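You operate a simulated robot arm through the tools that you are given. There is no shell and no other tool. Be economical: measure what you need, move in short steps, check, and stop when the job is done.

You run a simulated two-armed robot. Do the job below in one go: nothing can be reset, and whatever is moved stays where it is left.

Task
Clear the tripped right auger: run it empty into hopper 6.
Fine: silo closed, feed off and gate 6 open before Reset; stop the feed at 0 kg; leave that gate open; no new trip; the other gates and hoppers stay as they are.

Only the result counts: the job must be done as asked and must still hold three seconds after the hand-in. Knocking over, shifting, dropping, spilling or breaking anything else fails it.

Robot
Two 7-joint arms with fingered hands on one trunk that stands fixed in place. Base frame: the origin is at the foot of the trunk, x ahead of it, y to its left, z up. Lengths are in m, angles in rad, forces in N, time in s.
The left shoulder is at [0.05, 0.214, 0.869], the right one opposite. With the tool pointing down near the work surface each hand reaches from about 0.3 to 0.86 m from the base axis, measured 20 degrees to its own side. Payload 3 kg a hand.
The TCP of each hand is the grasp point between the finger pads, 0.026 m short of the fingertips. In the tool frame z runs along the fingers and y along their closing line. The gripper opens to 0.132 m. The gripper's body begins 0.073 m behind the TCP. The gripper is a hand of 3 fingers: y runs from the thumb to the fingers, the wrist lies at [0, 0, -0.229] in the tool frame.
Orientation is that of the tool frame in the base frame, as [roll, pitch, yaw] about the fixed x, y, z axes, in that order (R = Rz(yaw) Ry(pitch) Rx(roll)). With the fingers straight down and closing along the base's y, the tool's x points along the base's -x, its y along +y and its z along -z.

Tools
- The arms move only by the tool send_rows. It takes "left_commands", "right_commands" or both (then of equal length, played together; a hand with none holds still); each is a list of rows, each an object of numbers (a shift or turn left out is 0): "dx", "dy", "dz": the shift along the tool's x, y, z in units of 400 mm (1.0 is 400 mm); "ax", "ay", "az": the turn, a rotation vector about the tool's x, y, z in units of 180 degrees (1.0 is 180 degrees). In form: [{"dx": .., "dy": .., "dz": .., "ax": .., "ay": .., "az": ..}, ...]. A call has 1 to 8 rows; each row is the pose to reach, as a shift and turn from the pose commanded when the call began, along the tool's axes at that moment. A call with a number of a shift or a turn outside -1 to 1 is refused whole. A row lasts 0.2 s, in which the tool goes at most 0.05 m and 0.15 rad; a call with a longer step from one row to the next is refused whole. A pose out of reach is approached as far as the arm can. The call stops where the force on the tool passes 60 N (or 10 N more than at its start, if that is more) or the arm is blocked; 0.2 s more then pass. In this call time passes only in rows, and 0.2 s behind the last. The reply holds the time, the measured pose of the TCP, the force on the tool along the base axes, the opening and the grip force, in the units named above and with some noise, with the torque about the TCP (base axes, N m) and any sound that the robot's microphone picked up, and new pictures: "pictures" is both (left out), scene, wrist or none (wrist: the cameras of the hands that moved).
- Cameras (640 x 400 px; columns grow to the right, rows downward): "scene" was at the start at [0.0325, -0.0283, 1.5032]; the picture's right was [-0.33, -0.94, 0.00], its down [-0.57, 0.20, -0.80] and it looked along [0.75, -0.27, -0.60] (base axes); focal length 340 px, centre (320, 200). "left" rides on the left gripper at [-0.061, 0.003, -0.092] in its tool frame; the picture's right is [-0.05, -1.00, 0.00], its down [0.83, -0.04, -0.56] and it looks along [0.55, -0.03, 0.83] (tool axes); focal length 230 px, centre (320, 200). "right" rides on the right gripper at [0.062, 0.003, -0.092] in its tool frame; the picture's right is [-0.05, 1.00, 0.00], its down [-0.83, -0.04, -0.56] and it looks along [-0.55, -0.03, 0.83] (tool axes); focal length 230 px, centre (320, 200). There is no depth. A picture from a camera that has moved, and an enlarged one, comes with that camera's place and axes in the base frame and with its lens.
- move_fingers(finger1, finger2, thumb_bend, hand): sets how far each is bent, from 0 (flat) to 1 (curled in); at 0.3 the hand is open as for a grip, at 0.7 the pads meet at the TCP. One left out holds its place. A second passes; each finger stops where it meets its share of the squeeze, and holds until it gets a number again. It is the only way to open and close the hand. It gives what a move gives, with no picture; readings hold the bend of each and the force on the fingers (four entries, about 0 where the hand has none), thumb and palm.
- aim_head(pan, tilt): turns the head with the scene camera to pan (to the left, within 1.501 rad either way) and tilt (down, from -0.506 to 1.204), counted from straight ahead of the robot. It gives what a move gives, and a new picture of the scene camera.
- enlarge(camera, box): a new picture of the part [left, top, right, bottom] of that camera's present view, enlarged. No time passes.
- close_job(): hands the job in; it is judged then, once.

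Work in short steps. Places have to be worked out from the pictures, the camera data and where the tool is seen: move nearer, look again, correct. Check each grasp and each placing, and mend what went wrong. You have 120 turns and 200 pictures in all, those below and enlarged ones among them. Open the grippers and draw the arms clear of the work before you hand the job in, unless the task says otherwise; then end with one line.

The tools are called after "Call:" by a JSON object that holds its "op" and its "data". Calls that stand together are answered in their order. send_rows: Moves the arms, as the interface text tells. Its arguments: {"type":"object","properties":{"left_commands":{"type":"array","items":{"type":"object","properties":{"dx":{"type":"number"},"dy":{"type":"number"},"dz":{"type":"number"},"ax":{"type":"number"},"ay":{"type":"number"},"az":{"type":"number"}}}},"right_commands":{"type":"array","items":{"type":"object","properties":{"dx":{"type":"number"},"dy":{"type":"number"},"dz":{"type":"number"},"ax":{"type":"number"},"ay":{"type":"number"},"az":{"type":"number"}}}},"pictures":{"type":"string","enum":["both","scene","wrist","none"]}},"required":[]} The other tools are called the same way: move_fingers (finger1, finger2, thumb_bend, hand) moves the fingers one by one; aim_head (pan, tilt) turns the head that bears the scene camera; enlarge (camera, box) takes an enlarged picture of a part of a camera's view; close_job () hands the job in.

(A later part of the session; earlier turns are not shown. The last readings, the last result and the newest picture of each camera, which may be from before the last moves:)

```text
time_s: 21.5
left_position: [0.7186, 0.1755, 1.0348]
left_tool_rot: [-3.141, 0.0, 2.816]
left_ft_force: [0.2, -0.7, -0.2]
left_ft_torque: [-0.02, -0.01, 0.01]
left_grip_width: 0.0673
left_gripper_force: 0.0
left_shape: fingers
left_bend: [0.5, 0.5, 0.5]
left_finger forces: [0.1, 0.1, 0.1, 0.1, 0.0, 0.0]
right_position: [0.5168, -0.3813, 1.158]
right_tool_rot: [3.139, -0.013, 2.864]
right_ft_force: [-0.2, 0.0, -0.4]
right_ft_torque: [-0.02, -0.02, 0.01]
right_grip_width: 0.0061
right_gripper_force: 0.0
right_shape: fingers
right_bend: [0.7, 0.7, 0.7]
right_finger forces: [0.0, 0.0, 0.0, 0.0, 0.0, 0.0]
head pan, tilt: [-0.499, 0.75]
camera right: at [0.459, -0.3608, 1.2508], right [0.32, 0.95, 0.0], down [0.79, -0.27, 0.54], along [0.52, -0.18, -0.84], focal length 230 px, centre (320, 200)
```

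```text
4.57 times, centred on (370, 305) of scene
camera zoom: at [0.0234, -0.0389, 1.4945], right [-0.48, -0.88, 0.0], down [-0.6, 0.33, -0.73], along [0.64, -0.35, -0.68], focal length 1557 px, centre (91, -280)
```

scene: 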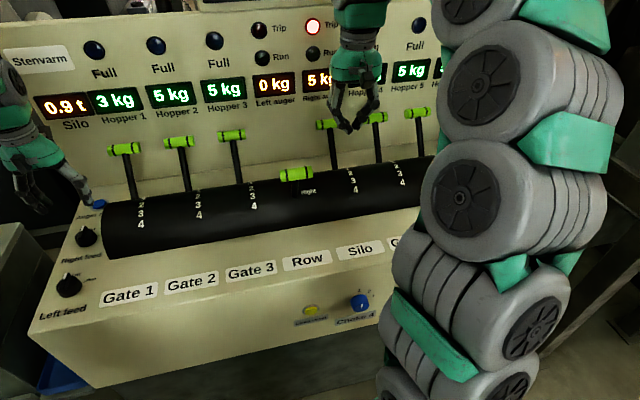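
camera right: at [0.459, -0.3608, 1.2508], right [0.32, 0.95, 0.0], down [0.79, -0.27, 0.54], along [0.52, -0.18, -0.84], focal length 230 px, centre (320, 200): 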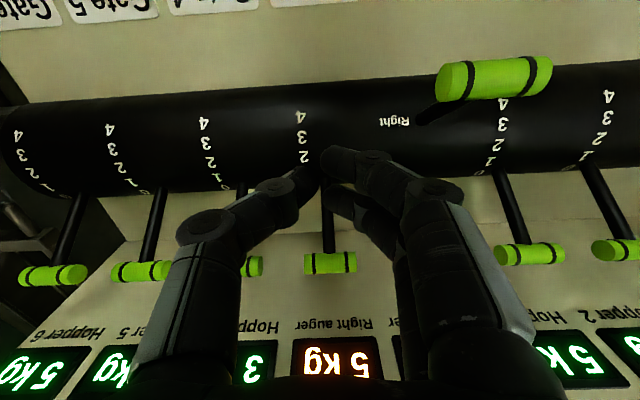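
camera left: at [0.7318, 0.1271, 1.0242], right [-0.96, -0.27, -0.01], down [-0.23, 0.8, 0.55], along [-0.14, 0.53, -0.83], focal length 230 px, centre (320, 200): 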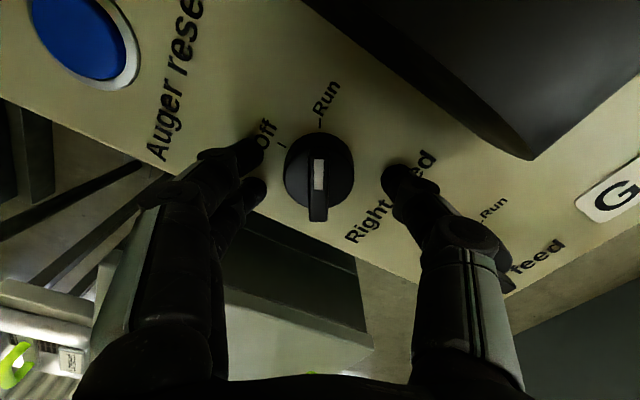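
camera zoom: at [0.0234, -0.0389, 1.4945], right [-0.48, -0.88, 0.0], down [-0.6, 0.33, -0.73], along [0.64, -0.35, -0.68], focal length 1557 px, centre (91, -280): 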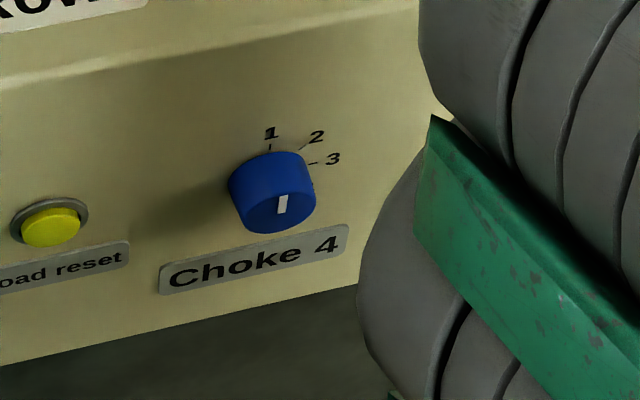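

Choke 6 reads 1 (pointer straight up), which suits gate 6 at mark 4. I open the right fingers to ~67 mm and swing the hand over toward gate 6 (handle ≈ (0.597, -0.788, 1.038)), turning it so the fingers go behind and the thumb in front of the handle.

Call:
{"op": "move_fingers", "data": {"hand": "right", "finger1": 0.5, "finger2": 0.5, "thumb_bend": 0.5}}

Call:
{"op": "send_rows", "data": {"right_commands": [{"dx": -0.045, "dy": -0.09, "dz": -0.04, "ax": 0.0084, "ay": -0.0215, "az": 0.04}, {"dx": -0.09, "dy": -0.18, "dz": -0.08, "ax": 0.0169, "ay": -0.043, "az": 0.08}, {"dx": -0.135, "dy": -0.27, "dz": -0.1, "ax": 0.0253, "ay": -0.0645, "az": 0.12}, {"dx": -0.18, "dy": -0.36, "dz": -0.1, "ax": 0.0338, "ay": -0.086, "az": 0.16}, {"dx": -0.23, "dy": -0.45, "dz": -0.1, "ax": 0.0422, "ay": -0.1075, "az": 0.2}, {"dx": -0.28, "dy": -0.54, "dz": -0.1, "ax": 0.0506, "ay": -0.129, "az": 0.24}, {"dx": -0.325, "dy": -0.63, "dz": -0.1, "ax": 0.0591, "ay": -0.1505, "az": 0.28}, {"dx": -0.37, "dy": -0.72, "dz": -0.1, "ax": 0.0675, "ay": -0.172, "az": 0.3196}], "pictures": "both"}}

```text
time_s: 22.5
left_position: [0.7183, 0.1759, 1.0344]
left_tool_rot: [3.14, 0.001, 2.816]
left_ft_force: [-0.5, 0.3, 0.9]
left_ft_torque: [-0.01, -0.01, 0.01]
left_grip_width: 0.0673
left_gripper_force: 0.0
left_shape: fingers
left_bend: [0.5, 0.5, 0.5]
left_finger forces: [0.1, 0.0, 0.0, 0.0, 0.1, 0.0]
right_position: [0.5163, -0.3805, 1.1596]
right_tool_rot: [3.142, -0.014, 2.866]
right_ft_force: [0.2, -0.4, 0.3]
right_ft_torque: [0.02, -0.04, 0.0]
right_grip_width: 0.0671
right_gripper_force: 0.0
right_shape: fingers
right_bend: [0.5, 0.5, 0.5]
right_finger forces: [0.0, 0.0, 0.0, 0.1, 0.0, 0.1]
head pan, tilt: [-0.499, 0.75]
```

```text
time_s: 24.3
left_position: [0.7193, 0.1746, 1.0349]
left_tool_rot: [3.141, 0.0, 2.815]
left_ft_force: [-0.1, 0.3, 0.8]
left_ft_torque: [-0.01, 0.0, -0.01]
left_grip_width: 0.0673
left_gripper_force: 0.0
left_shape: fingers
left_bend: [0.5, 0.5, 0.5]
left_finger forces: [0.1, 0.0, 0.0, 0.1, 0.0, 0.0]
right_position: [0.5833, -0.7001, 1.2003]
right_tool_rot: [3.066, 0.541, 1.812]
right_ft_force: [-0.7, 0.2, 0.0]
right_ft_torque: [-0.03, 0.01, 0.0]
right_grip_width: 0.067
right_gripper_force: 0.1
right_shape: fingers
right_bend: [0.5, 0.5, 0.5]
right_finger forces: [0.0, 0.0, 0.0, 0.0, 0.0, 0.1]
head pan, tilt: [-0.499, 0.75]
camera right: at [0.5543, -0.6019, 1.2453], right [0.97, 0.23, 0.09], down [0.02, -0.44, 0.9], along [0.25, -0.87, -0.43], focal length 230 px, centre (320, 200)
```

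scene: 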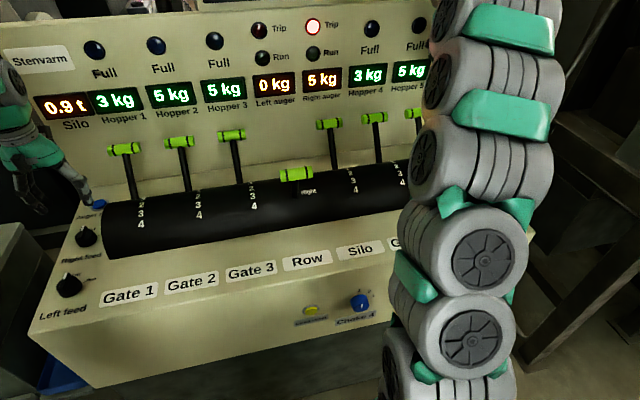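
right: 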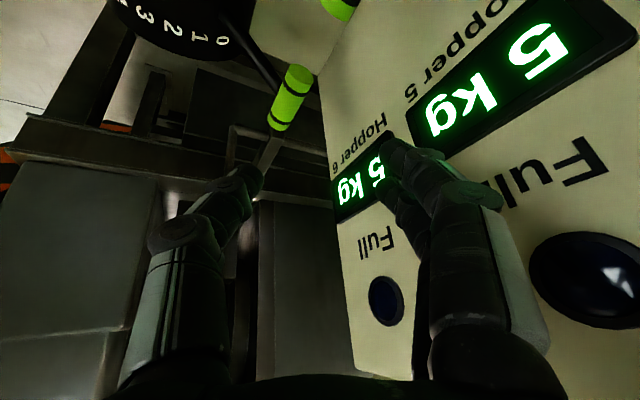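

Reach is fine. Completing the turn and lowering to ~11 cm short of the handle along the finger axis.

Call:
{"op": "send_rows", "data": {"right_commands": [{"dx": 0.019, "dy": -0.009, "dz": 0.046, "ax": 0.0064, "ay": -0.0164, "az": 0.0305}, {"dx": 0.038, "dy": -0.018, "dz": 0.092, "ax": 0.0129, "ay": -0.0329, "az": 0.061}, {"dx": 0.057, "dy": -0.028, "dz": 0.138, "ax": 0.0193, "ay": -0.0493, "az": 0.0914}, {"dx": 0.076, "dy": -0.0375, "dz": 0.185, "ax": 0.0258, "ay": -0.0657, "az": 0.1218}], "pictures": "both"}}

```text
time_s: 25.3
left_position: [0.7187, 0.1769, 1.036]
left_tool_rot: [-3.14, -0.001, 2.815]
left_ft_force: [0.2, 0.0, 1.1]
left_ft_torque: [-0.01, -0.03, 0.0]
left_grip_width: 0.067
left_gripper_force: 0.1
left_shape: fingers
left_bend: [0.5, 0.5, 0.5]
left_finger forces: [0.0, 0.1, 0.0, 0.0, 0.0, 0.0]
right_position: [0.5776, -0.7124, 1.1193]
right_tool_rot: [2.854, 0.68, 1.307]
right_ft_force: [0.6, 0.2, 0.3]
right_ft_torque: [0.04, 0.0, -0.02]
right_grip_width: 0.0673
right_gripper_force: 0.0
right_shape: fingers
right_bend: [0.5, 0.5, 0.5]
right_finger forces: [0.0, 0.0, 0.0, 0.0, 0.0, 0.1]
head pan, tilt: [-0.499, 0.75]
camera right: at [0.5812, -0.6054, 1.1489], right [0.96, -0.12, 0.25], down [-0.28, -0.26, 0.93], along [-0.04, -0.96, -0.28], focal length 230 px, centre (320, 200)
```

scene: 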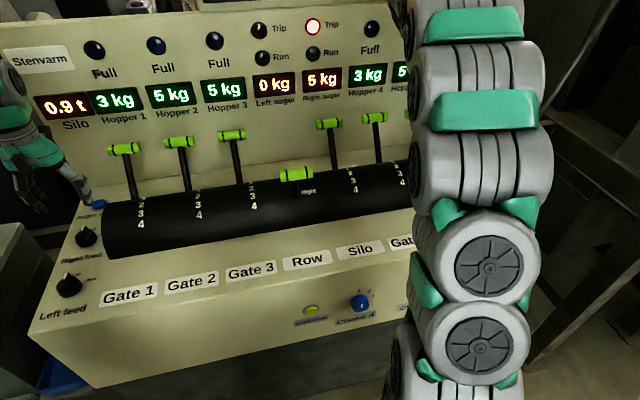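
right: 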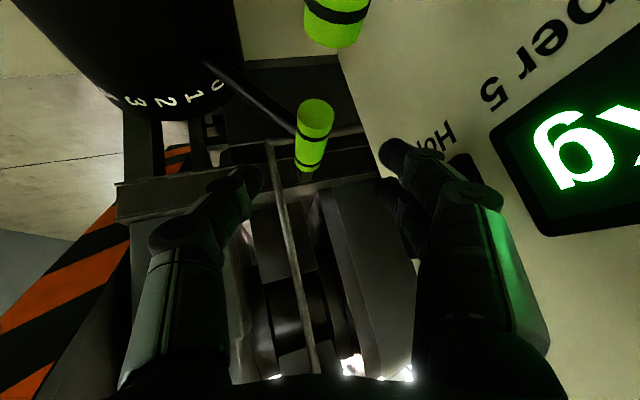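

Handle lies on the finger axis, about 0.11 m ahead. Advancing 0.09 m along the tool, with 6 mm lateral correction.

Call:
{"op": "send_rows", "data": {"right_commands": [{"dy": -0.008, "dz": 0.08}, {"dy": -0.012, "dz": 0.16}, {"dy": -0.012, "dz": 0.225}], "pictures": "wrist"}}

```text
time_s: 26.1
left_position: [0.719, 0.176, 1.0341]
left_tool_rot: [-3.141, 0.0, 2.816]
left_ft_force: [-0.4, -0.5, -0.4]
left_ft_torque: [-0.04, 0.01, -0.01]
left_grip_width: 0.0672
left_gripper_force: 0.1
left_shape: fingers
left_bend: [0.5, 0.5, 0.5]
left_finger forces: [0.0, 0.0, 0.0, 0.1, 0.0, 0.0]
right_position: [0.585, -0.7701, 1.0503]
right_tool_rot: [2.853, 0.68, 1.312]
right_ft_force: [0.8, 0.4, -0.1]
right_ft_torque: [0.01, 0.02, -0.02]
right_grip_width: 0.0672
right_gripper_force: 0.0
right_shape: fingers
right_bend: [0.5, 0.5, 0.5]
right_finger forces: [0.0, 0.0, 0.0, 0.0, 0.0, 0.1]
head pan, tilt: [-0.499, 0.75]
camera right: at [0.5884, -0.6624, 1.0794], right [0.96, -0.11, 0.25], down [-0.27, -0.26, 0.93], along [-0.04, -0.96, -0.28], focal length 230 px, centre (320, 200)
```

right: 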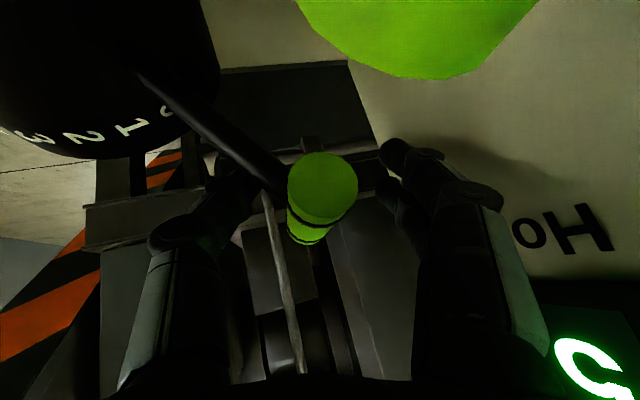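

The handle is caged between thumb and fingers. I now draw it toward the robot along its arc to mark 4.

Call:
{"op": "send_rows", "data": {"right_commands": [{"dx": -0.036, "dy": -0.084, "dz": -0.073}, {"dx": -0.06, "dy": -0.1826, "dz": -0.135}, {"dx": -0.0676, "dy": -0.2845, "dz": -0.177}, {"dx": -0.06, "dy": -0.392, "dz": -0.201}, {"dx": -0.039, "dy": -0.5, "dz": -0.208}, {"dx": -0.0094, "dy": -0.5895, "dz": -0.198}], "pictures": "both"}}

```text
time_s: 27.5
left_position: [0.7189, 0.1757, 1.0355]
left_tool_rot: [3.141, 0.0, 2.817]
left_ft_force: [-0.7, -0.1, -0.6]
left_ft_torque: [0.03, -0.01, -0.01]
left_grip_width: 0.0673
left_gripper_force: 0.1
left_shape: fingers
left_bend: [0.5, 0.5, 0.5]
left_finger forces: [0.0, 0.0, 0.1, 0.0, 0.1, 0.0]
right_position: [0.3435, -0.7044, 1.0625]
right_tool_rot: [2.854, 0.68, 1.31]
right_ft_force: [0.6, -0.4, 0.3]
right_ft_torque: [-0.03, -0.05, 0.01]
right_grip_width: 0.0689
right_gripper_force: 0.1
right_shape: fingers
right_bend: [0.49, 0.5, 0.5]
right_finger forces: [0.7, 0.0, 0.1, 0.1, 0.0, 0.0]
head pan, tilt: [-0.499, 0.75]
camera right: at [0.3471, -0.5971, 1.0915], right [0.96, -0.11, 0.25], down [-0.28, -0.26, 0.93], along [-0.04, -0.96, -0.28], focal length 230 px, centre (320, 200)
```

scene: 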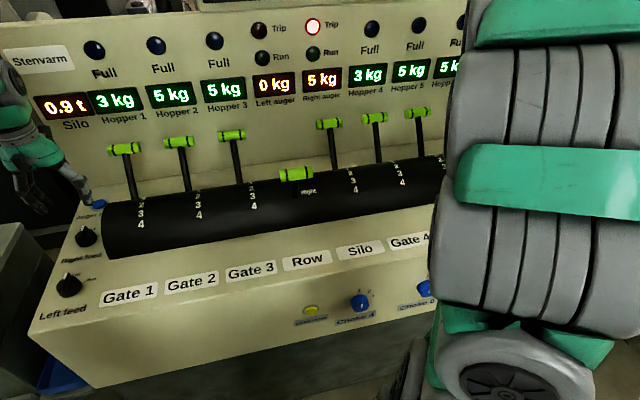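
right: 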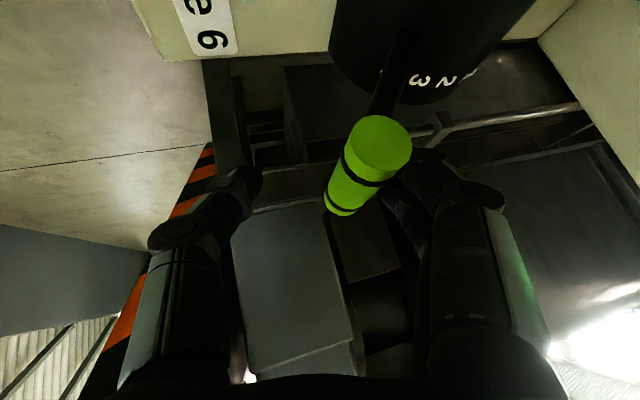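

The lever came along; I zoom to see which mark it stands at.

Call:
{"op": "enlarge", "data": {"camera": "right", "box": [300, 20, 520, 200]}}

```text
2.22 times, centred on (410, 110) of right
camera zoom: at [0.3471, -0.5971, 1.0915], right [0.96, -0.11, 0.25], down [-0.28, -0.26, 0.93], along [-0.04, -0.96, -0.28], focal length 511 px, centre (120, 400)
```

zoom: 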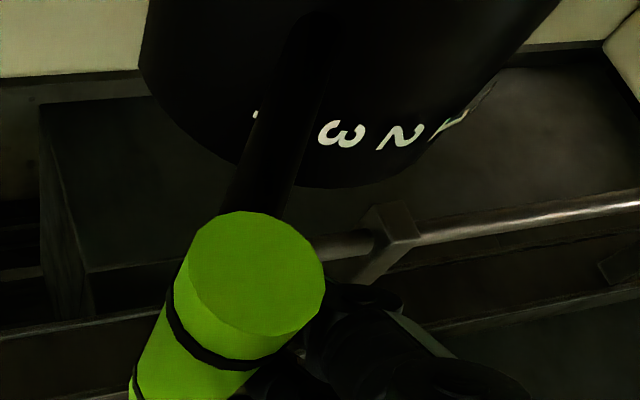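

It appears to be close to mark 4. I pull another 2 cm to be sure it seats.

Call:
{"op": "send_rows", "data": {"right_commands": [{"dx": 0.016, "dy": -0.054, "dz": 0.004}], "pictures": "none"}}

Call:
{"op": "enlarge", "data": {"camera": "right", "box": [300, 20, 520, 200]}}

```text
time_s: 27.9
left_position: [0.7185, 0.1764, 1.0363]
left_tool_rot: [3.141, 0.001, 2.818]
left_ft_force: [0.6, 0.9, 0.0]
left_ft_torque: [0.03, -0.02, 0.01]
left_grip_width: 0.0675
left_gripper_force: 0.0
left_shape: fingers
left_bend: [0.5, 0.5, 0.5]
left_finger forces: [0.0, 0.0, 0.0, 0.0, 0.1, 0.0]
right_position: [0.3265, -0.6994, 1.0541]
right_tool_rot: [2.846, 0.682, 1.306]
right_ft_force: [13.8, -11.7, 16.2]
right_ft_torque: [-0.09, -0.88, -0.47]
right_grip_width: 0.0857
right_gripper_force: 10.5
right_shape: fingers
right_bend: [0.42, 0.43, 0.5]
right_finger forces: [13.2, 7.5, 0.0, 0.1, 0.0, 0.1]
head pan, tilt: [-0.499, 0.75]
```

```text
2.22 times, centred on (410, 110) of right
camera zoom: at [0.3297, -0.5918, 1.0825], right [0.96, -0.11, 0.26], down [-0.28, -0.25, 0.93], along [-0.04, -0.96, -0.28], focal length 511 px, centre (120, 400)
```

zoom: 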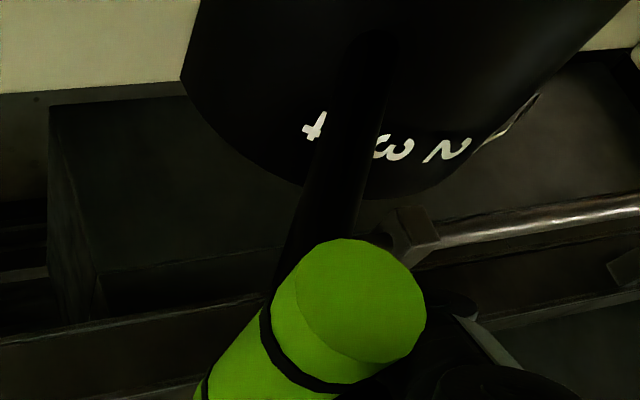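

Force shows the lever is against its end stop at 4. I relieve, centre the cage, then withdraw along the tool axis.

Call:
{"op": "send_rows", "data": {"right_commands": [{"dy": 0.08}, {"dy": 0.08, "dz": -0.1}, {"dy": 0.08, "dz": -0.2}, {"dy": 0.08, "dz": -0.3}, {"dy": 0.08, "dz": -0.4}], "pictures": "both"}}

```text
time_s: 29.1
left_position: [0.7195, 0.1752, 1.0333]
left_tool_rot: [3.141, 0.0, 2.815]
left_ft_force: [0.1, 0.2, 0.0]
left_ft_torque: [0.01, 0.02, 0.0]
left_grip_width: 0.0671
left_gripper_force: 0.0
left_shape: fingers
left_bend: [0.5, 0.5, 0.5]
left_finger forces: [0.1, 0.1, 0.0, 0.1, 0.0, 0.1]
right_position: [0.3364, -0.5935, 1.1766]
right_tool_rot: [2.856, 0.678, 1.309]
right_ft_force: [-0.1, 0.0, 0.5]
right_ft_torque: [-0.03, 0.01, 0.0]
right_grip_width: 0.0678
right_gripper_force: 0.0
right_shape: fingers
right_bend: [0.5, 0.5, 0.5]
right_finger forces: [0.0, 0.0, 0.0, 0.1, 0.0, 0.0]
head pan, tilt: [-0.499, 0.75]
camera right: at [0.3397, -0.4853, 1.2065], right [0.96, -0.12, 0.25], down [-0.27, -0.26, 0.93], along [-0.04, -0.96, -0.28], focal length 230 px, centre (320, 200)
```

scene: 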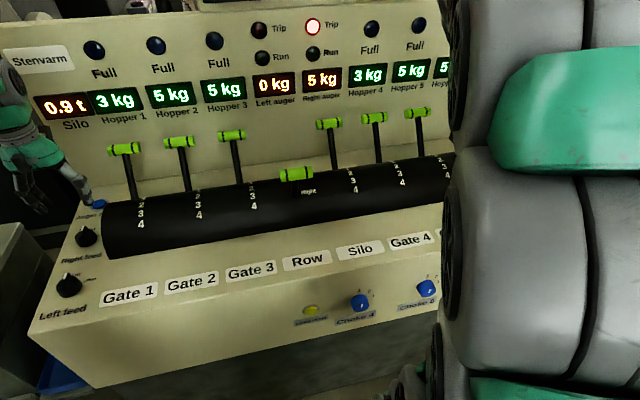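
right: 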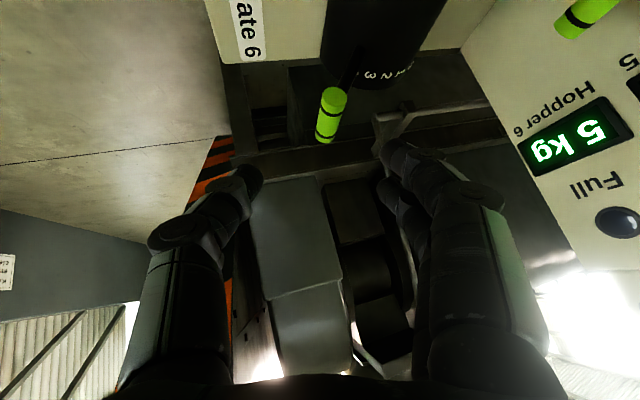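

Withdrawn cleanly. Turning the right hand back to its earlier parked pose to clear the camera view.

Call:
{"op": "send_rows", "data": {"right_commands": [{"dx": -0.016, "dy": -0.015, "dz": -0.021, "ax": -0.0084, "ay": 0.0215, "az": -0.04}, {"dx": -0.031, "dy": -0.03, "dz": -0.042, "ax": -0.0169, "ay": 0.043, "az": -0.08}, {"dx": -0.047, "dy": -0.045, "dz": -0.063, "ax": -0.0253, "ay": 0.0645, "az": -0.12}, {"dx": -0.062, "dy": -0.06, "dz": -0.084, "ax": -0.0338, "ay": 0.086, "az": -0.16}, {"dx": -0.078, "dy": -0.075, "dz": -0.105, "ax": -0.0422, "ay": 0.1075, "az": -0.2}, {"dx": -0.094, "dy": -0.09, "dz": -0.126, "ax": -0.0506, "ay": 0.129, "az": -0.24}, {"dx": -0.11, "dy": -0.105, "dz": -0.147, "ax": -0.0591, "ay": 0.1505, "az": -0.28}, {"dx": -0.125, "dy": -0.119, "dz": -0.167, "ax": -0.0675, "ay": 0.172, "az": -0.3196}], "pictures": "none"}}

Call:
{"op": "send_rows", "data": {"right_commands": [{"ax": -0.0064, "ay": 0.0164, "az": -0.0305}, {"ax": -0.0129, "ay": 0.0329, "az": -0.061}, {"ax": -0.0193, "ay": 0.0493, "az": -0.0914}, {"ax": -0.0258, "ay": 0.0657, "az": -0.1218}], "pictures": "none"}}

Call:
{"op": "aim_head", "data": {"pan": -0.4, "tilt": 0.5}}

```text
time_s: 30.9
left_position: [0.7195, 0.1766, 1.0347]
left_tool_rot: [-3.141, 0.0, 2.815]
left_ft_force: [-0.2, -0.6, -0.3]
left_ft_torque: [-0.01, 0.0, 0.01]
left_grip_width: 0.0672
left_gripper_force: 0.1
left_shape: fingers
left_bend: [0.5, 0.5, 0.5]
left_finger forces: [0.1, 0.0, 0.1, 0.0, 0.0, 0.0]
right_position: [0.2711, -0.586, 1.2462]
right_tool_rot: [-3.095, 0.201, 2.489]
right_ft_force: [0.0, 0.6, 0.2]
right_ft_torque: [0.0, 0.0, -0.03]
right_grip_width: 0.0681
right_gripper_force: 0.0
right_shape: fingers
right_bend: [0.5, 0.5, 0.5]
right_finger forces: [0.0, 0.1, 0.0, 0.0, 0.0, 0.0]
head pan, tilt: [-0.499, 0.75]
```

```text
time_s: 31.9
left_position: [0.7171, 0.1759, 1.0355]
left_tool_rot: [3.141, 0.001, 2.814]
left_ft_force: [-0.1, 0.5, 0.0]
left_ft_torque: [-0.02, 0.0, 0.01]
left_grip_width: 0.0671
left_gripper_force: 0.1
left_shape: fingers
left_bend: [0.5, 0.5, 0.5]
left_finger forces: [0.0, 0.0, 0.0, 0.0, 0.1, 0.0]
right_position: [0.2731, -0.5874, 1.2483]
right_tool_rot: [3.138, -0.015, 2.866]
right_ft_force: [-0.6, -0.3, -0.4]
right_ft_torque: [-0.01, -0.01, 0.02]
right_grip_width: 0.0676
right_gripper_force: 0.1
right_shape: fingers
right_bend: [0.5, 0.5, 0.5]
right_finger forces: [0.0, 0.1, 0.0, 0.0, 0.1, 0.0]
head pan, tilt: [-0.499, 0.75]
```

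```text
time_s: 32.6
left_position: [0.7175, 0.1761, 1.0334]
left_tool_rot: [-3.14, 0.0, 2.815]
left_ft_force: [0.2, 1.1, -0.8]
left_ft_torque: [0.03, 0.0, 0.0]
left_grip_width: 0.0672
left_gripper_force: 0.1
left_shape: fingers
left_bend: [0.5, 0.5, 0.5]
left_finger forces: [0.0, 0.1, 0.1, 0.1, 0.1, 0.0]
right_position: [0.2729, -0.5872, 1.2482]
right_tool_rot: [3.14, -0.015, 2.865]
right_ft_force: [-0.5, -0.4, 0.9]
right_ft_torque: [-0.01, 0.0, 0.03]
right_grip_width: 0.068
right_gripper_force: 0.0
right_shape: fingers
right_bend: [0.5, 0.5, 0.5]
right_finger forces: [0.1, 0.1, 0.0, 0.0, 0.0, 0.1]
head pan, tilt: [-0.4, 0.499]
```

scene: 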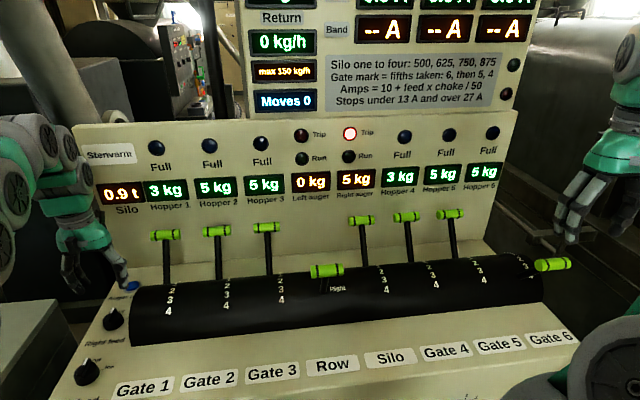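

Gate 6 is pulled forward, silo at 0, everything else unchanged. I check gate 6's mark and the upper displays closely.

Call:
{"op": "enlarge", "data": {"camera": "scene", "box": [460, 220, 600, 320]}}

Call:
{"op": "aim_head", "data": {"pan": -0.38, "tilt": 0.4}}

```text
4.00 times, centred on (530, 270) of scene
camera zoom: at [0.0345, -0.0347, 1.5164], right [-0.39, -0.92, 0.0], down [-0.44, 0.19, -0.88], along [0.81, -0.34, -0.48], focal length 1362 px, centre (-520, -80)
```

zoom: 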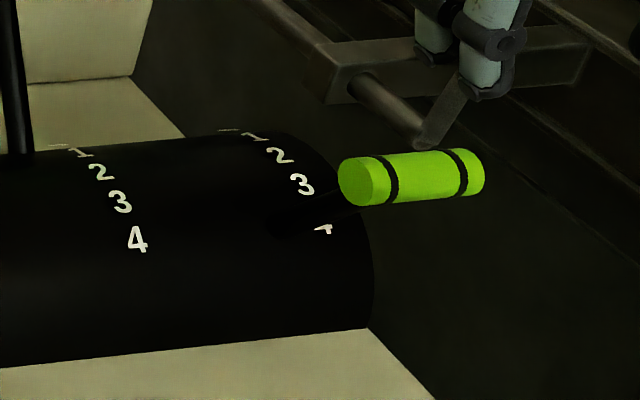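

```text
time_s: 33.3
left_position: [0.7191, 0.1752, 1.0351]
left_tool_rot: [3.141, -0.001, 2.817]
left_ft_force: [-0.3, -0.4, -0.8]
left_ft_torque: [0.03, -0.02, 0.0]
left_grip_width: 0.0671
left_gripper_force: 0.1
left_shape: fingers
left_bend: [0.5, 0.5, 0.5]
left_finger forces: [0.0, 0.1, 0.0, 0.0, 0.0, 0.0]
right_position: [0.2714, -0.5857, 1.2478]
right_tool_rot: [3.14, -0.013, 2.865]
right_ft_force: [-0.8, 0.0, 0.0]
right_ft_torque: [0.0, -0.01, -0.05]
right_grip_width: 0.0678
right_gripper_force: 0.0
right_shape: fingers
right_bend: [0.5, 0.5, 0.5]
right_finger forces: [0.1, 0.1, 0.0, 0.0, 0.1, 0.1]
head pan, tilt: [-0.38, 0.4]
```

scene: 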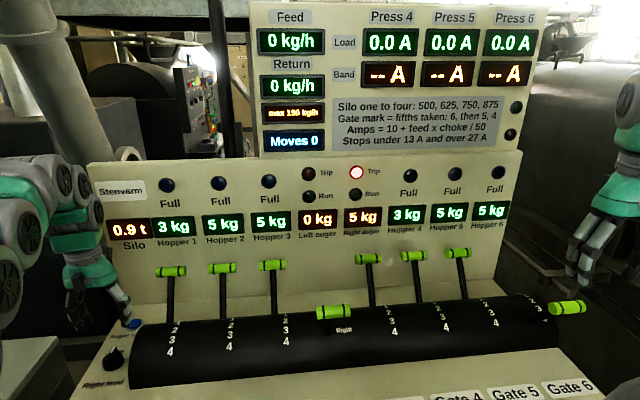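

Gate 6 is at 4. Now Reset: I close the left fingers and move them above the reset button (est. (0.828, 0.151, 0.91)), turning the hand edge-on to avoid gate 1's lever.

Call:
{"op": "move_fingers", "data": {"hand": "left", "finger1": 0.7, "finger2": 0.7, "thumb_bend": 0.7}}

Call:
{"op": "send_rows", "data": {"left_commands": [{"dz": -0.05, "az": 0.045}, {"dz": -0.05, "az": 0.09}, {"dz": -0.05, "az": 0.135}, {"dx": -0.05, "dy": 0.005, "dz": -0.05, "az": 0.18}, {"dx": -0.1, "dy": 0.01, "dz": -0.05, "az": 0.225}, {"dx": -0.16, "dy": 0.016, "dz": -0.05, "az": 0.27}, {"dx": -0.22, "dy": 0.022, "dz": -0.05, "az": 0.315}, {"dx": -0.278, "dy": 0.028, "dz": -0.05, "az": 0.36}], "pictures": "both"}}

```text
time_s: 34.3
left_position: [0.7185, 0.1766, 1.0339]
left_tool_rot: [3.14, 0.0, 2.816]
left_ft_force: [-0.2, -0.4, 0.3]
left_ft_torque: [0.0, -0.02, 0.02]
left_grip_width: 0.0063
left_gripper_force: 0.0
left_shape: fingers
left_bend: [0.7, 0.7, 0.7]
left_finger forces: [0.1, 0.0, 0.0, 0.0, 0.1, 0.1]
right_position: [0.2727, -0.5872, 1.2482]
right_tool_rot: [3.139, -0.013, 2.865]
right_ft_force: [-1.1, 0.1, 0.6]
right_ft_torque: [-0.01, 0.0, 0.0]
right_grip_width: 0.0679
right_gripper_force: 0.0
right_shape: fingers
right_bend: [0.5, 0.5, 0.5]
right_finger forces: [0.1, 0.1, 0.1, 0.1, 0.0, 0.0]
head pan, tilt: [-0.38, 0.4]
```

```text
time_s: 36.1
left_position: [0.7831, 0.1717, 1.0138]
left_tool_rot: [3.141, 0.0, 1.706]
left_ft_force: [0.8, -0.3, 0.2]
left_ft_torque: [0.01, -0.02, 0.0]
left_grip_width: 0.0059
left_gripper_force: 0.0
left_shape: fingers
left_bend: [0.7, 0.7, 0.7]
left_finger forces: [0.0, 0.1, 0.0, 0.0, 0.1, 0.0]
left hand out of reach, approached as far as the arm can: row 6, 7, 8
right_position: [0.2721, -0.5871, 1.2491]
right_tool_rot: [3.139, -0.015, 2.866]
right_ft_force: [0.5, 0.2, -1.0]
right_ft_torque: [-0.01, -0.01, 0.03]
right_grip_width: 0.0677
right_gripper_force: 0.1
right_shape: fingers
right_bend: [0.5, 0.5, 0.5]
right_finger forces: [0.0, 0.0, 0.0, 0.1, 0.1, 0.1]
head pan, tilt: [-0.38, 0.4]
camera left: at [0.7937, 0.1114, 1.106], right [-0.98, -0.19, 0.0], down [-0.15, 0.82, 0.55], along [-0.1, 0.55, -0.83], focal length 230 px, centre (320, 200)
```

scene: 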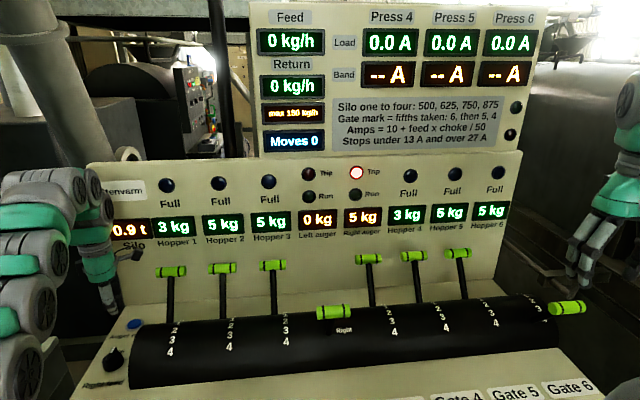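
left: 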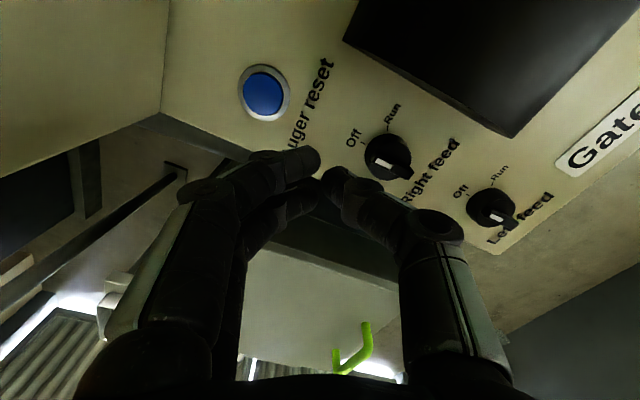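

Straight-down tool is just out of reach there. Button is at (0.831, 0.149). I tilt the fingers ~0.3 rad forward to bring the wrist back and see where the commanded pose stands.

Call:
{"op": "send_rows", "data": {"left_commands": [{"ax": -0.04}, {"ax": -0.08}, {"ax": -0.11}], "pictures": "wrist"}}

```text
time_s: 36.9
left_position: [0.7823, 0.1721, 1.0146]
left_tool_rot: [2.795, -0.001, 1.685]
left_ft_force: [0.7, 0.3, -0.6]
left_ft_torque: [0.02, 0.02, 0.01]
left_grip_width: 0.0059
left_gripper_force: 0.1
left_shape: fingers
left_bend: [0.7, 0.7, 0.7]
left_finger forces: [0.0, 0.0, 0.0, 0.1, 0.0, 0.1]
right_position: [0.2722, -0.5873, 1.2482]
right_tool_rot: [3.14, -0.015, 2.864]
right_ft_force: [-0.3, -0.3, 0.7]
right_ft_torque: [-0.02, 0.01, 0.01]
right_grip_width: 0.0678
right_gripper_force: 0.0
right_shape: fingers
right_bend: [0.5, 0.5, 0.5]
right_finger forces: [0.0, 0.0, 0.0, 0.0, 0.1, 0.0]
head pan, tilt: [-0.38, 0.4]
camera left: at [0.7606, 0.1084, 1.1015], right [-0.93, -0.16, -0.34], down [-0.32, 0.8, 0.51], along [0.19, 0.58, -0.79], focal length 230 px, centre (320, 200)
```

left: 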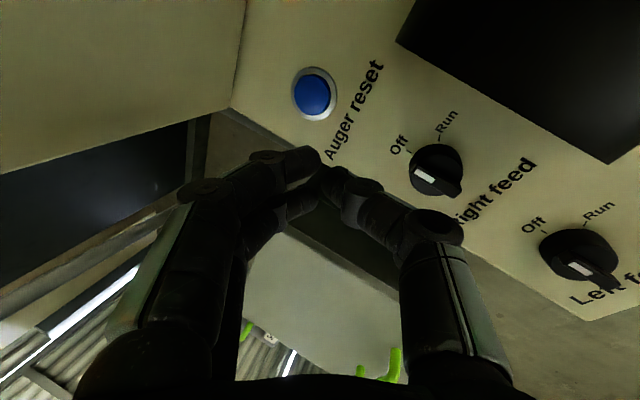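

Now the pose is held exactly; button at (0.830, 0.150). Moving the fingertips to just above it.

Call:
{"op": "send_rows", "data": {"left_commands": [{"dx": -0.034, "dy": 0.019, "dz": 0.08}, {"dx": -0.068, "dy": 0.038, "dz": 0.16}], "pictures": "wrist"}}

Call:
{"op": "enlarge", "data": {"camera": "scene", "box": [70, 230, 230, 390]}}

```text
time_s: 37.5
left_position: [0.8175, 0.1526, 0.9695]
left_tool_rot: [2.793, 0.0, 1.683]
left_ft_force: [-53.7, 11.0, 17.5]
left_ft_torque: [-2.28, -4.63, -4.22]
left_grip_width: 0.006
left_gripper_force: 0.1
left_shape: fingers
left_bend: [0.7, 0.7, 0.7]
left_finger forces: [0.0, 0.0, 0.1, 0.0, 0.1, 0.1]
right_position: [0.2727, -0.5873, 1.2482]
right_tool_rot: [3.139, -0.012, 2.865]
right_ft_force: [0.0, 0.4, -0.4]
right_ft_torque: [0.0, 0.02, 0.01]
right_grip_width: 0.068
right_gripper_force: 0.0
right_shape: fingers
right_bend: [0.5, 0.5, 0.5]
right_finger forces: [0.0, 0.0, 0.0, 0.0, 0.0, 0.1]
head pan, tilt: [-0.38, 0.4]
stopped in row 2 (left hand): the force on the tool passed its limit at 81 N (the readings are from after the stop); the commanded pose is now the measured one
camera left: at [0.7949, 0.0893, 1.0562], right [-0.93, -0.16, -0.34], down [-0.32, 0.8, 0.51], along [0.19, 0.58, -0.79], focal length 230 px, centre (320, 200)
```

left: 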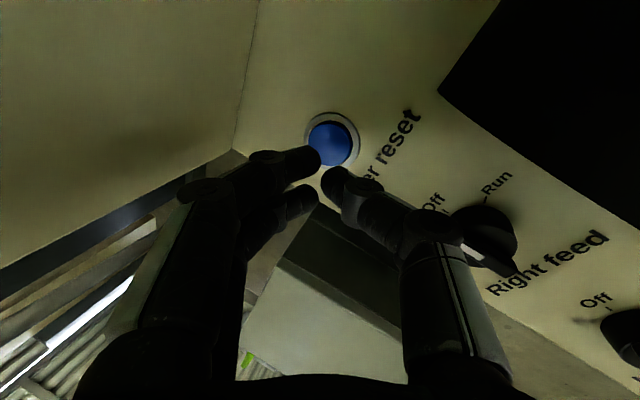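

```text
2.50 times, centred on (150, 310) of scene
camera zoom: at [0.0354, -0.0335, 1.5256], right [-0.37, -0.93, 0.0], down [-0.36, 0.14, -0.92], along [0.86, -0.34, -0.39], focal length 851 px, centre (745, -75)
```

zoom: 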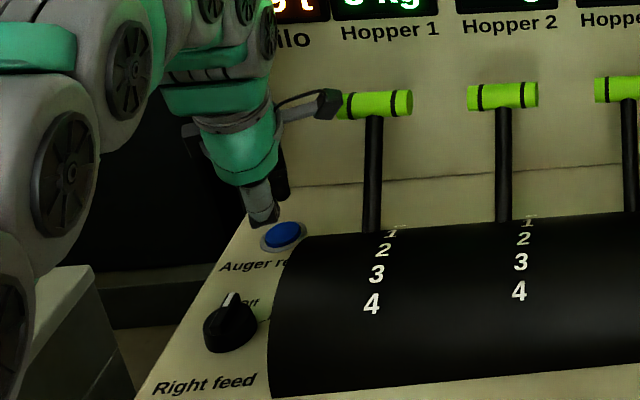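

The wrist camera's bracket touches gate 1's handle (pressing it back toward its closed stop). I back straight out along the tool axis and check that lever.

Call:
{"op": "send_rows", "data": {"left_commands": [{"dz": -0.1}, {"dz": -0.2}, {"dz": -0.3}], "pictures": "scene"}}

Call:
{"op": "enlarge", "data": {"camera": "scene", "box": [70, 230, 330, 390]}}

```text
time_s: 38.3
left_position: [0.7784, 0.1478, 1.0798]
left_tool_rot: [2.795, -0.001, 1.683]
left_ft_force: [0.6, 0.3, 0.4]
left_ft_torque: [0.03, 0.01, -0.01]
left_grip_width: 0.0058
left_gripper_force: 0.2
left_shape: fingers
left_bend: [0.7, 0.7, 0.7]
left_finger forces: [0.0, 0.0, 0.0, 0.0, 0.1, 0.0]
right_position: [0.2728, -0.587, 1.2484]
right_tool_rot: [3.141, -0.013, 2.867]
right_ft_force: [0.6, -1.2, 0.6]
right_ft_torque: [-0.02, 0.01, 0.01]
right_grip_width: 0.0679
right_gripper_force: 0.1
right_shape: fingers
right_bend: [0.5, 0.5, 0.5]
right_finger forces: [0.0, 0.1, 0.0, 0.1, 0.0, 0.0]
head pan, tilt: [-0.38, 0.4]
```

scene: 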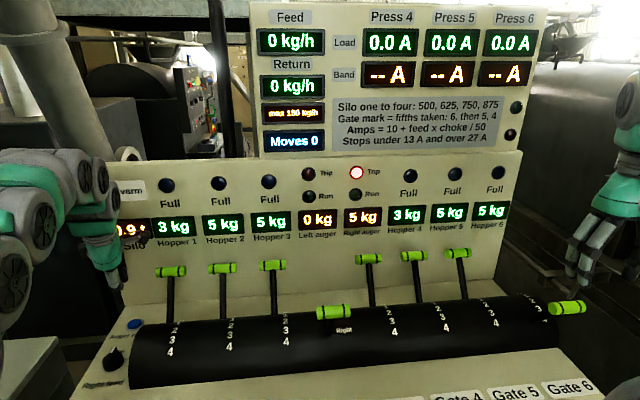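

```text
2.46 times, centred on (200, 310) of scene
camera zoom: at [0.0367, -0.0337, 1.5256], right [-0.37, -0.93, 0.0], down [-0.36, 0.14, -0.92], along [0.86, -0.34, -0.39], focal length 838 px, centre (615, -71)
```

zoom: 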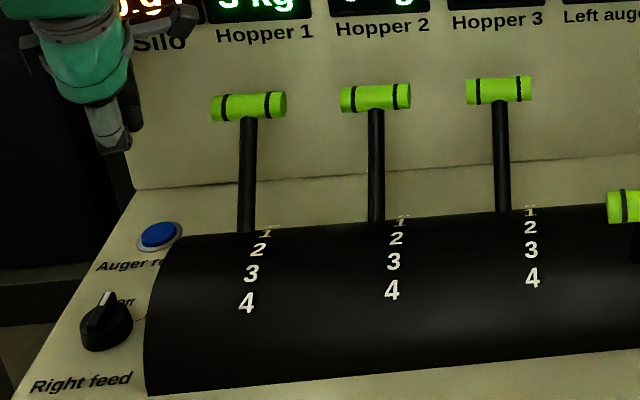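

Gate 1 is unmoved. I rotate the left hand so the camera sits ahead and the fingers still tilt forward, away from gate 1.

Call:
{"op": "send_rows", "data": {"left_commands": [{"ax": 0.0036, "ay": -0.0037, "az": -0.045}, {"ax": 0.0072, "ay": -0.0074, "az": -0.09}, {"ax": 0.0109, "ay": -0.0111, "az": -0.135}, {"ax": 0.0145, "ay": -0.0149, "az": -0.18}, {"ax": 0.0181, "ay": -0.0186, "az": -0.225}, {"ax": 0.0217, "ay": -0.0223, "az": -0.27}, {"ax": 0.0254, "ay": -0.026, "az": -0.315}, {"ax": 0.029, "ay": -0.0297, "az": -0.36}], "pictures": "both"}}

```text
time_s: 40.1
left_position: [0.7781, 0.149, 1.0791]
left_tool_rot: [3.109, 0.342, 2.791]
left_ft_force: [-0.3, -0.2, -0.6]
left_ft_torque: [-0.01, 0.01, 0.02]
left_grip_width: 0.006
left_gripper_force: 0.1
left_shape: fingers
left_bend: [0.7, 0.7, 0.7]
left_finger forces: [0.1, 0.1, 0.0, 0.0, 0.0, 0.0]
right_position: [0.2735, -0.5859, 1.2477]
right_tool_rot: [3.141, -0.015, 2.867]
right_ft_force: [0.3, 0.3, 0.1]
right_ft_torque: [-0.01, 0.02, -0.03]
right_grip_width: 0.0679
right_gripper_force: 0.0
right_shape: fingers
right_bend: [0.5, 0.5, 0.5]
right_finger forces: [0.1, 0.1, 0.1, 0.1, 0.0, 0.0]
head pan, tilt: [-0.38, 0.4]
camera left: at [0.8028, 0.1394, 1.1867], right [-0.29, -0.96, -0.01], down [-0.93, 0.28, 0.24], along [-0.23, 0.08, -0.97], focal length 230 px, centre (320, 200)
```

scene: 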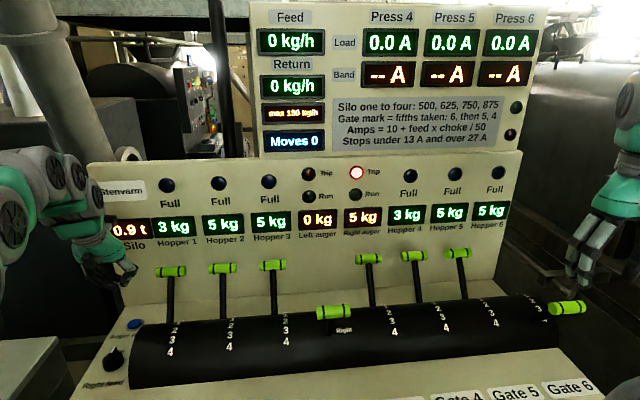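
left: 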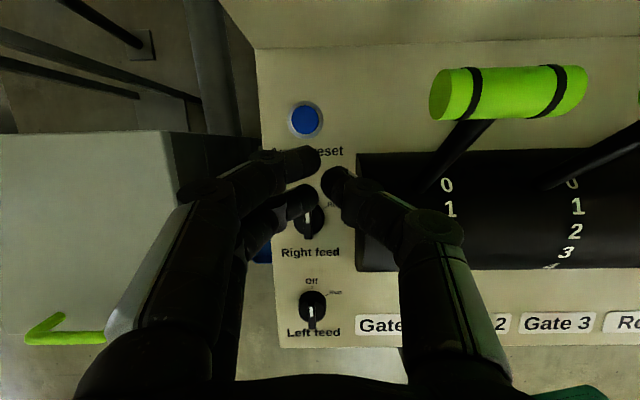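

Clear view: button at (0.833, 0.150), gate 1's handle safely right. Moving along the finger axis to just above the button.

Call:
{"op": "send_rows", "data": {"left_commands": [{"dy": 0.0355, "dz": 0.08}, {"dy": 0.0355, "dz": 0.18}, {"dy": 0.0355, "dz": 0.27}, {"dx": 0.002, "dy": 0.0355, "dz": 0.31}], "pictures": "both"}}

Call:
{"op": "enlarge", "data": {"camera": "scene", "box": [70, 230, 230, 390]}}

```text
time_s: 41.1
left_position: [0.8231, 0.1502, 0.9634]
left_tool_rot: [3.11, 0.344, 2.788]
left_ft_force: [-0.5, -0.3, 0.4]
left_ft_torque: [0.02, -0.06, 0.01]
left_grip_width: 0.0055
left_gripper_force: 0.0
left_shape: fingers
left_bend: [0.7, 0.7, 0.7]
left_finger forces: [0.1, 0.0, 0.0, 0.0, 0.1, 0.1]
right_position: [0.2734, -0.5865, 1.2473]
right_tool_rot: [3.138, -0.013, 2.868]
right_ft_force: [0.6, -0.4, 0.6]
right_ft_torque: [0.01, -0.04, 0.03]
right_grip_width: 0.0679
right_gripper_force: 0.0
right_shape: fingers
right_bend: [0.5, 0.5, 0.5]
right_finger forces: [0.0, 0.0, 0.0, 0.0, 0.1, 0.0]
head pan, tilt: [-0.38, 0.4]
camera left: at [0.8471, 0.1416, 1.0707], right [-0.29, -0.96, -0.01], down [-0.93, 0.28, 0.24], along [-0.23, 0.08, -0.97], focal length 230 px, centre (320, 200)
```

scene: 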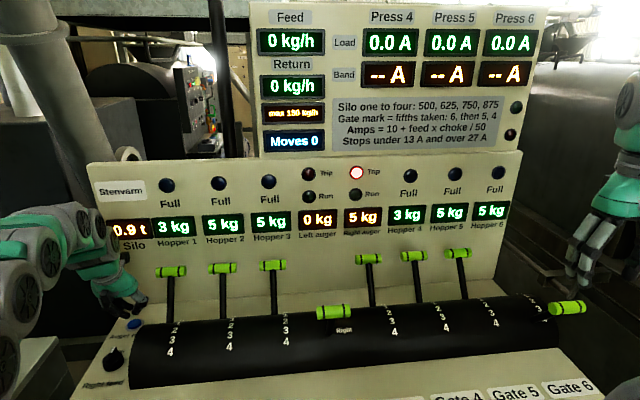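
left: 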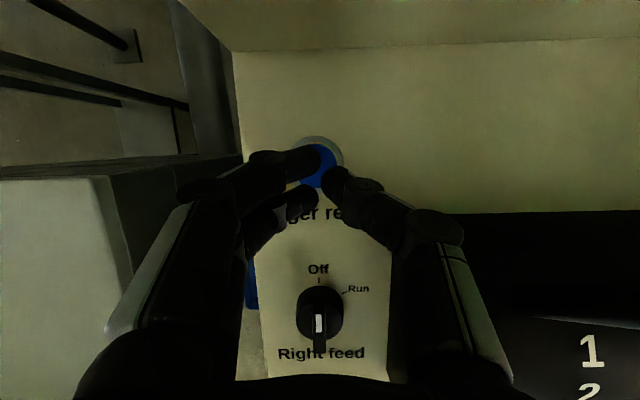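

```text
2.50 times, centred on (150, 310) of scene
camera zoom: at [0.0367, -0.0337, 1.5256], right [-0.37, -0.93, 0.0], down [-0.36, 0.14, -0.92], along [0.86, -0.34, -0.39], focal length 851 px, centre (745, -75)
```

zoom: 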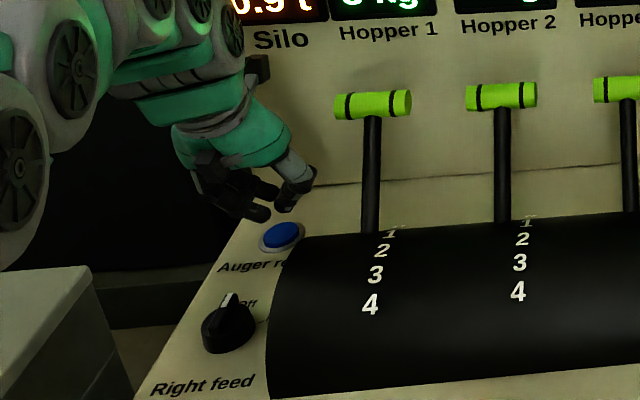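

Tips are directly above the button. Pressing down in small steps, watching the lamp and force.

Call:
{"op": "send_rows", "data": {"left_commands": [{"dx": -0.005, "dz": 0.03}, {"dx": 0.005, "dz": 0.055}, {"dx": 0.012, "dz": 0.075}, {"dx": 0.02, "dz": 0.095}], "pictures": "both"}}

```text
time_s: 42.1
left_position: [0.8291, 0.1517, 0.928]
left_tool_rot: [3.106, 0.352, 2.786]
left_ft_force: [6.5, 6.3, 27.7]
left_ft_torque: [0.32, -0.07, -0.05]
left_grip_width: 0.0056
left_gripper_force: 12.8
left_shape: fingers
left_bend: [0.7, 0.73, 0.7]
left_finger forces: [0.0, 25.8, 0.0, 0.0, 0.8, 0.1]
right_position: [0.2728, -0.5859, 1.249]
right_tool_rot: [3.14, -0.014, 2.866]
right_ft_force: [0.5, -0.8, -0.3]
right_ft_torque: [-0.04, 0.02, 0.0]
right_grip_width: 0.0679
right_gripper_force: 0.1
right_shape: fingers
right_bend: [0.5, 0.5, 0.5]
right_finger forces: [0.0, 0.0, 0.0, 0.0, 0.0, 0.0]
head pan, tilt: [-0.38, 0.4]
heard: click
camera left: at [0.8537, 0.1422, 1.0351], right [-0.29, -0.96, -0.02], down [-0.93, 0.28, 0.23], along [-0.22, 0.08, -0.97], focal length 230 px, centre (320, 200)
```

scene: 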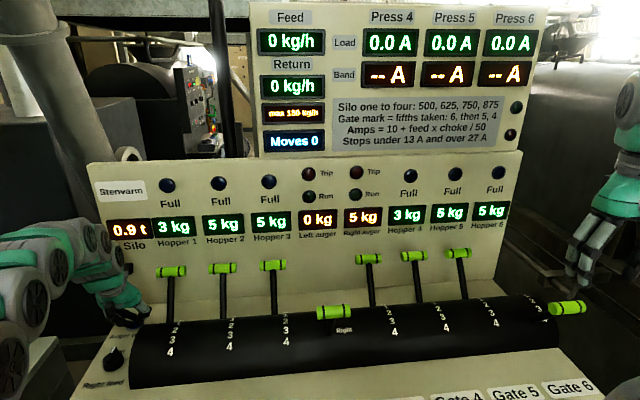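
left: 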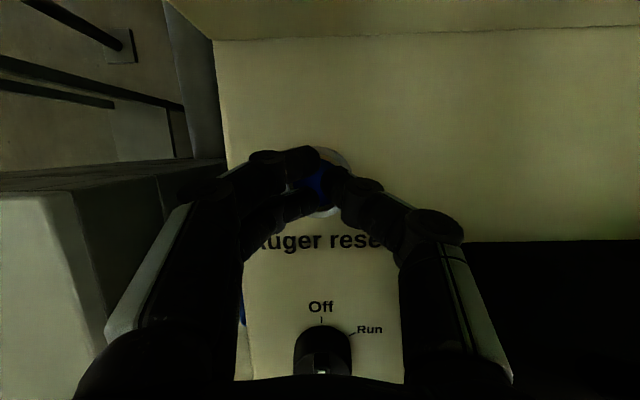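

Click heard and the Trip lamp is out. Backing off along the tool axis, then straightening over the right-feed knob.

Call:
{"op": "send_rows", "data": {"left_commands": [{"dz": -0.1}, {"dz": -0.2}, {"dz": -0.3}], "pictures": "none"}}

Call:
{"op": "send_rows", "data": {"left_commands": [{"ay": 0.036, "ax": 0.004, "az": -0.003}, {"ay": 0.072, "ax": 0.008, "az": -0.006}, {"ay": 0.109, "ax": 0.011, "az": -0.009}], "pictures": "none"}}

Call:
{"op": "move_fingers", "data": {"hand": "left", "finger1": 0.5, "finger2": 0.5, "thumb_bend": 0.5}}

```text
time_s: 42.9
left_position: [0.7888, 0.1597, 1.0376]
left_tool_rot: [3.108, 0.343, 2.789]
left_ft_force: [0.0, 0.5, 0.1]
left_ft_torque: [0.05, -0.03, -0.01]
left_grip_width: 0.0054
left_gripper_force: 0.1
left_shape: fingers
left_bend: [0.7, 0.7, 0.7]
left_finger forces: [0.1, 0.0, 0.1, 0.0, 0.0, 0.0]
right_position: [0.2723, -0.587, 1.2487]
right_tool_rot: [3.138, -0.014, 2.866]
right_ft_force: [-0.2, -0.3, 0.0]
right_ft_torque: [-0.01, 0.02, -0.03]
right_grip_width: 0.0678
right_gripper_force: 0.1
right_shape: fingers
right_bend: [0.5, 0.5, 0.5]
right_finger forces: [0.1, 0.1, 0.1, 0.1, 0.1, 0.0]
head pan, tilt: [-0.38, 0.4]
```

```text
time_s: 43.7
left_position: [0.7849, 0.1618, 1.0321]
left_tool_rot: [-3.135, -0.002, 2.821]
left_ft_force: [-0.1, -0.3, -0.1]
left_ft_torque: [0.02, 0.01, 0.04]
left_grip_width: 0.0056
left_gripper_force: 0.1
left_shape: fingers
left_bend: [0.7, 0.7, 0.7]
left_finger forces: [0.1, 0.0, 0.0, 0.0, 0.0, 0.0]
left hand out of reach, approached as far as the arm can: row 3
right_position: [0.2728, -0.5874, 1.2488]
right_tool_rot: [3.14, -0.013, 2.866]
right_ft_force: [0.5, 0.5, 0.4]
right_ft_torque: [0.03, 0.06, 0.03]
right_grip_width: 0.0678
right_gripper_force: 0.1
right_shape: fingers
right_bend: [0.5, 0.5, 0.5]
right_finger forces: [0.0, 0.0, 0.1, 0.1, 0.0, 0.0]
head pan, tilt: [-0.38, 0.4]
```

```text
time_s: 44.7
left_position: [0.7868, 0.1609, 1.0333]
left_tool_rot: [-3.134, 0.0, 2.82]
left_ft_force: [-0.8, -0.3, -0.7]
left_ft_torque: [0.01, -0.03, 0.03]
left_grip_width: 0.0672
left_gripper_force: 0.1
left_shape: fingers
left_bend: [0.5, 0.5, 0.5]
left_finger forces: [0.1, 0.1, 0.0, 0.1, 0.0, 0.0]
right_position: [0.2722, -0.5864, 1.2469]
right_tool_rot: [3.14, -0.014, 2.866]
right_ft_force: [-0.3, 0.7, -0.5]
right_ft_torque: [-0.03, 0.0, -0.01]
right_grip_width: 0.068
right_gripper_force: 0.0
right_shape: fingers
right_bend: [0.5, 0.5, 0.5]
right_finger forces: [0.1, 0.0, 0.0, 0.0, 0.0, 0.0]
head pan, tilt: [-0.38, 0.4]
```

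Moving over the knob and down to grip height z≈0.954.

Call:
{"op": "send_rows", "data": {"left_commands": [{"dx": 0.087, "dy": -0.008}, {"dx": 0.1735, "dy": -0.017}, {"dx": 0.1735, "dy": -0.017, "dz": 0.1}, {"dx": 0.1735, "dy": -0.017, "dz": 0.196}], "pictures": "wrist"}}

```text
time_s: 45.7
left_position: [0.7175, 0.1739, 0.9557]
left_tool_rot: [-3.135, 0.004, 2.822]
left_ft_force: [-0.3, 0.7, -0.3]
left_ft_torque: [-0.03, 0.02, 0.0]
left_grip_width: 0.0674
left_gripper_force: 0.0
left_shape: fingers
left_bend: [0.5, 0.5, 0.5]
left_finger forces: [0.0, 0.1, 0.1, 0.1, 0.0, 0.0]
right_position: [0.2714, -0.5868, 1.2476]
right_tool_rot: [3.14, -0.014, 2.866]
right_ft_force: [0.1, 0.7, -0.7]
right_ft_torque: [0.0, -0.01, 0.02]
right_grip_width: 0.0679
right_gripper_force: 0.0
right_shape: fingers
right_bend: [0.5, 0.5, 0.5]
right_finger forces: [0.1, 0.0, 0.0, 0.0, 0.1, 0.0]
head pan, tilt: [-0.38, 0.4]
camera left: at [0.7768, 0.1584, 1.0487], right [-0.27, -0.96, 0.01], down [-0.8, 0.22, 0.55], along [-0.53, 0.14, -0.83], focal length 230 px, centre (320, 200)
```

left: 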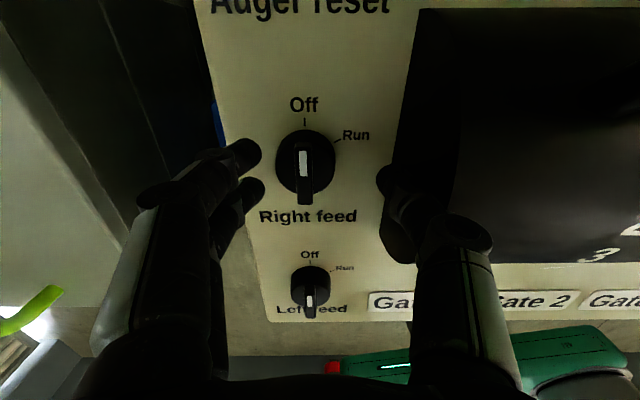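

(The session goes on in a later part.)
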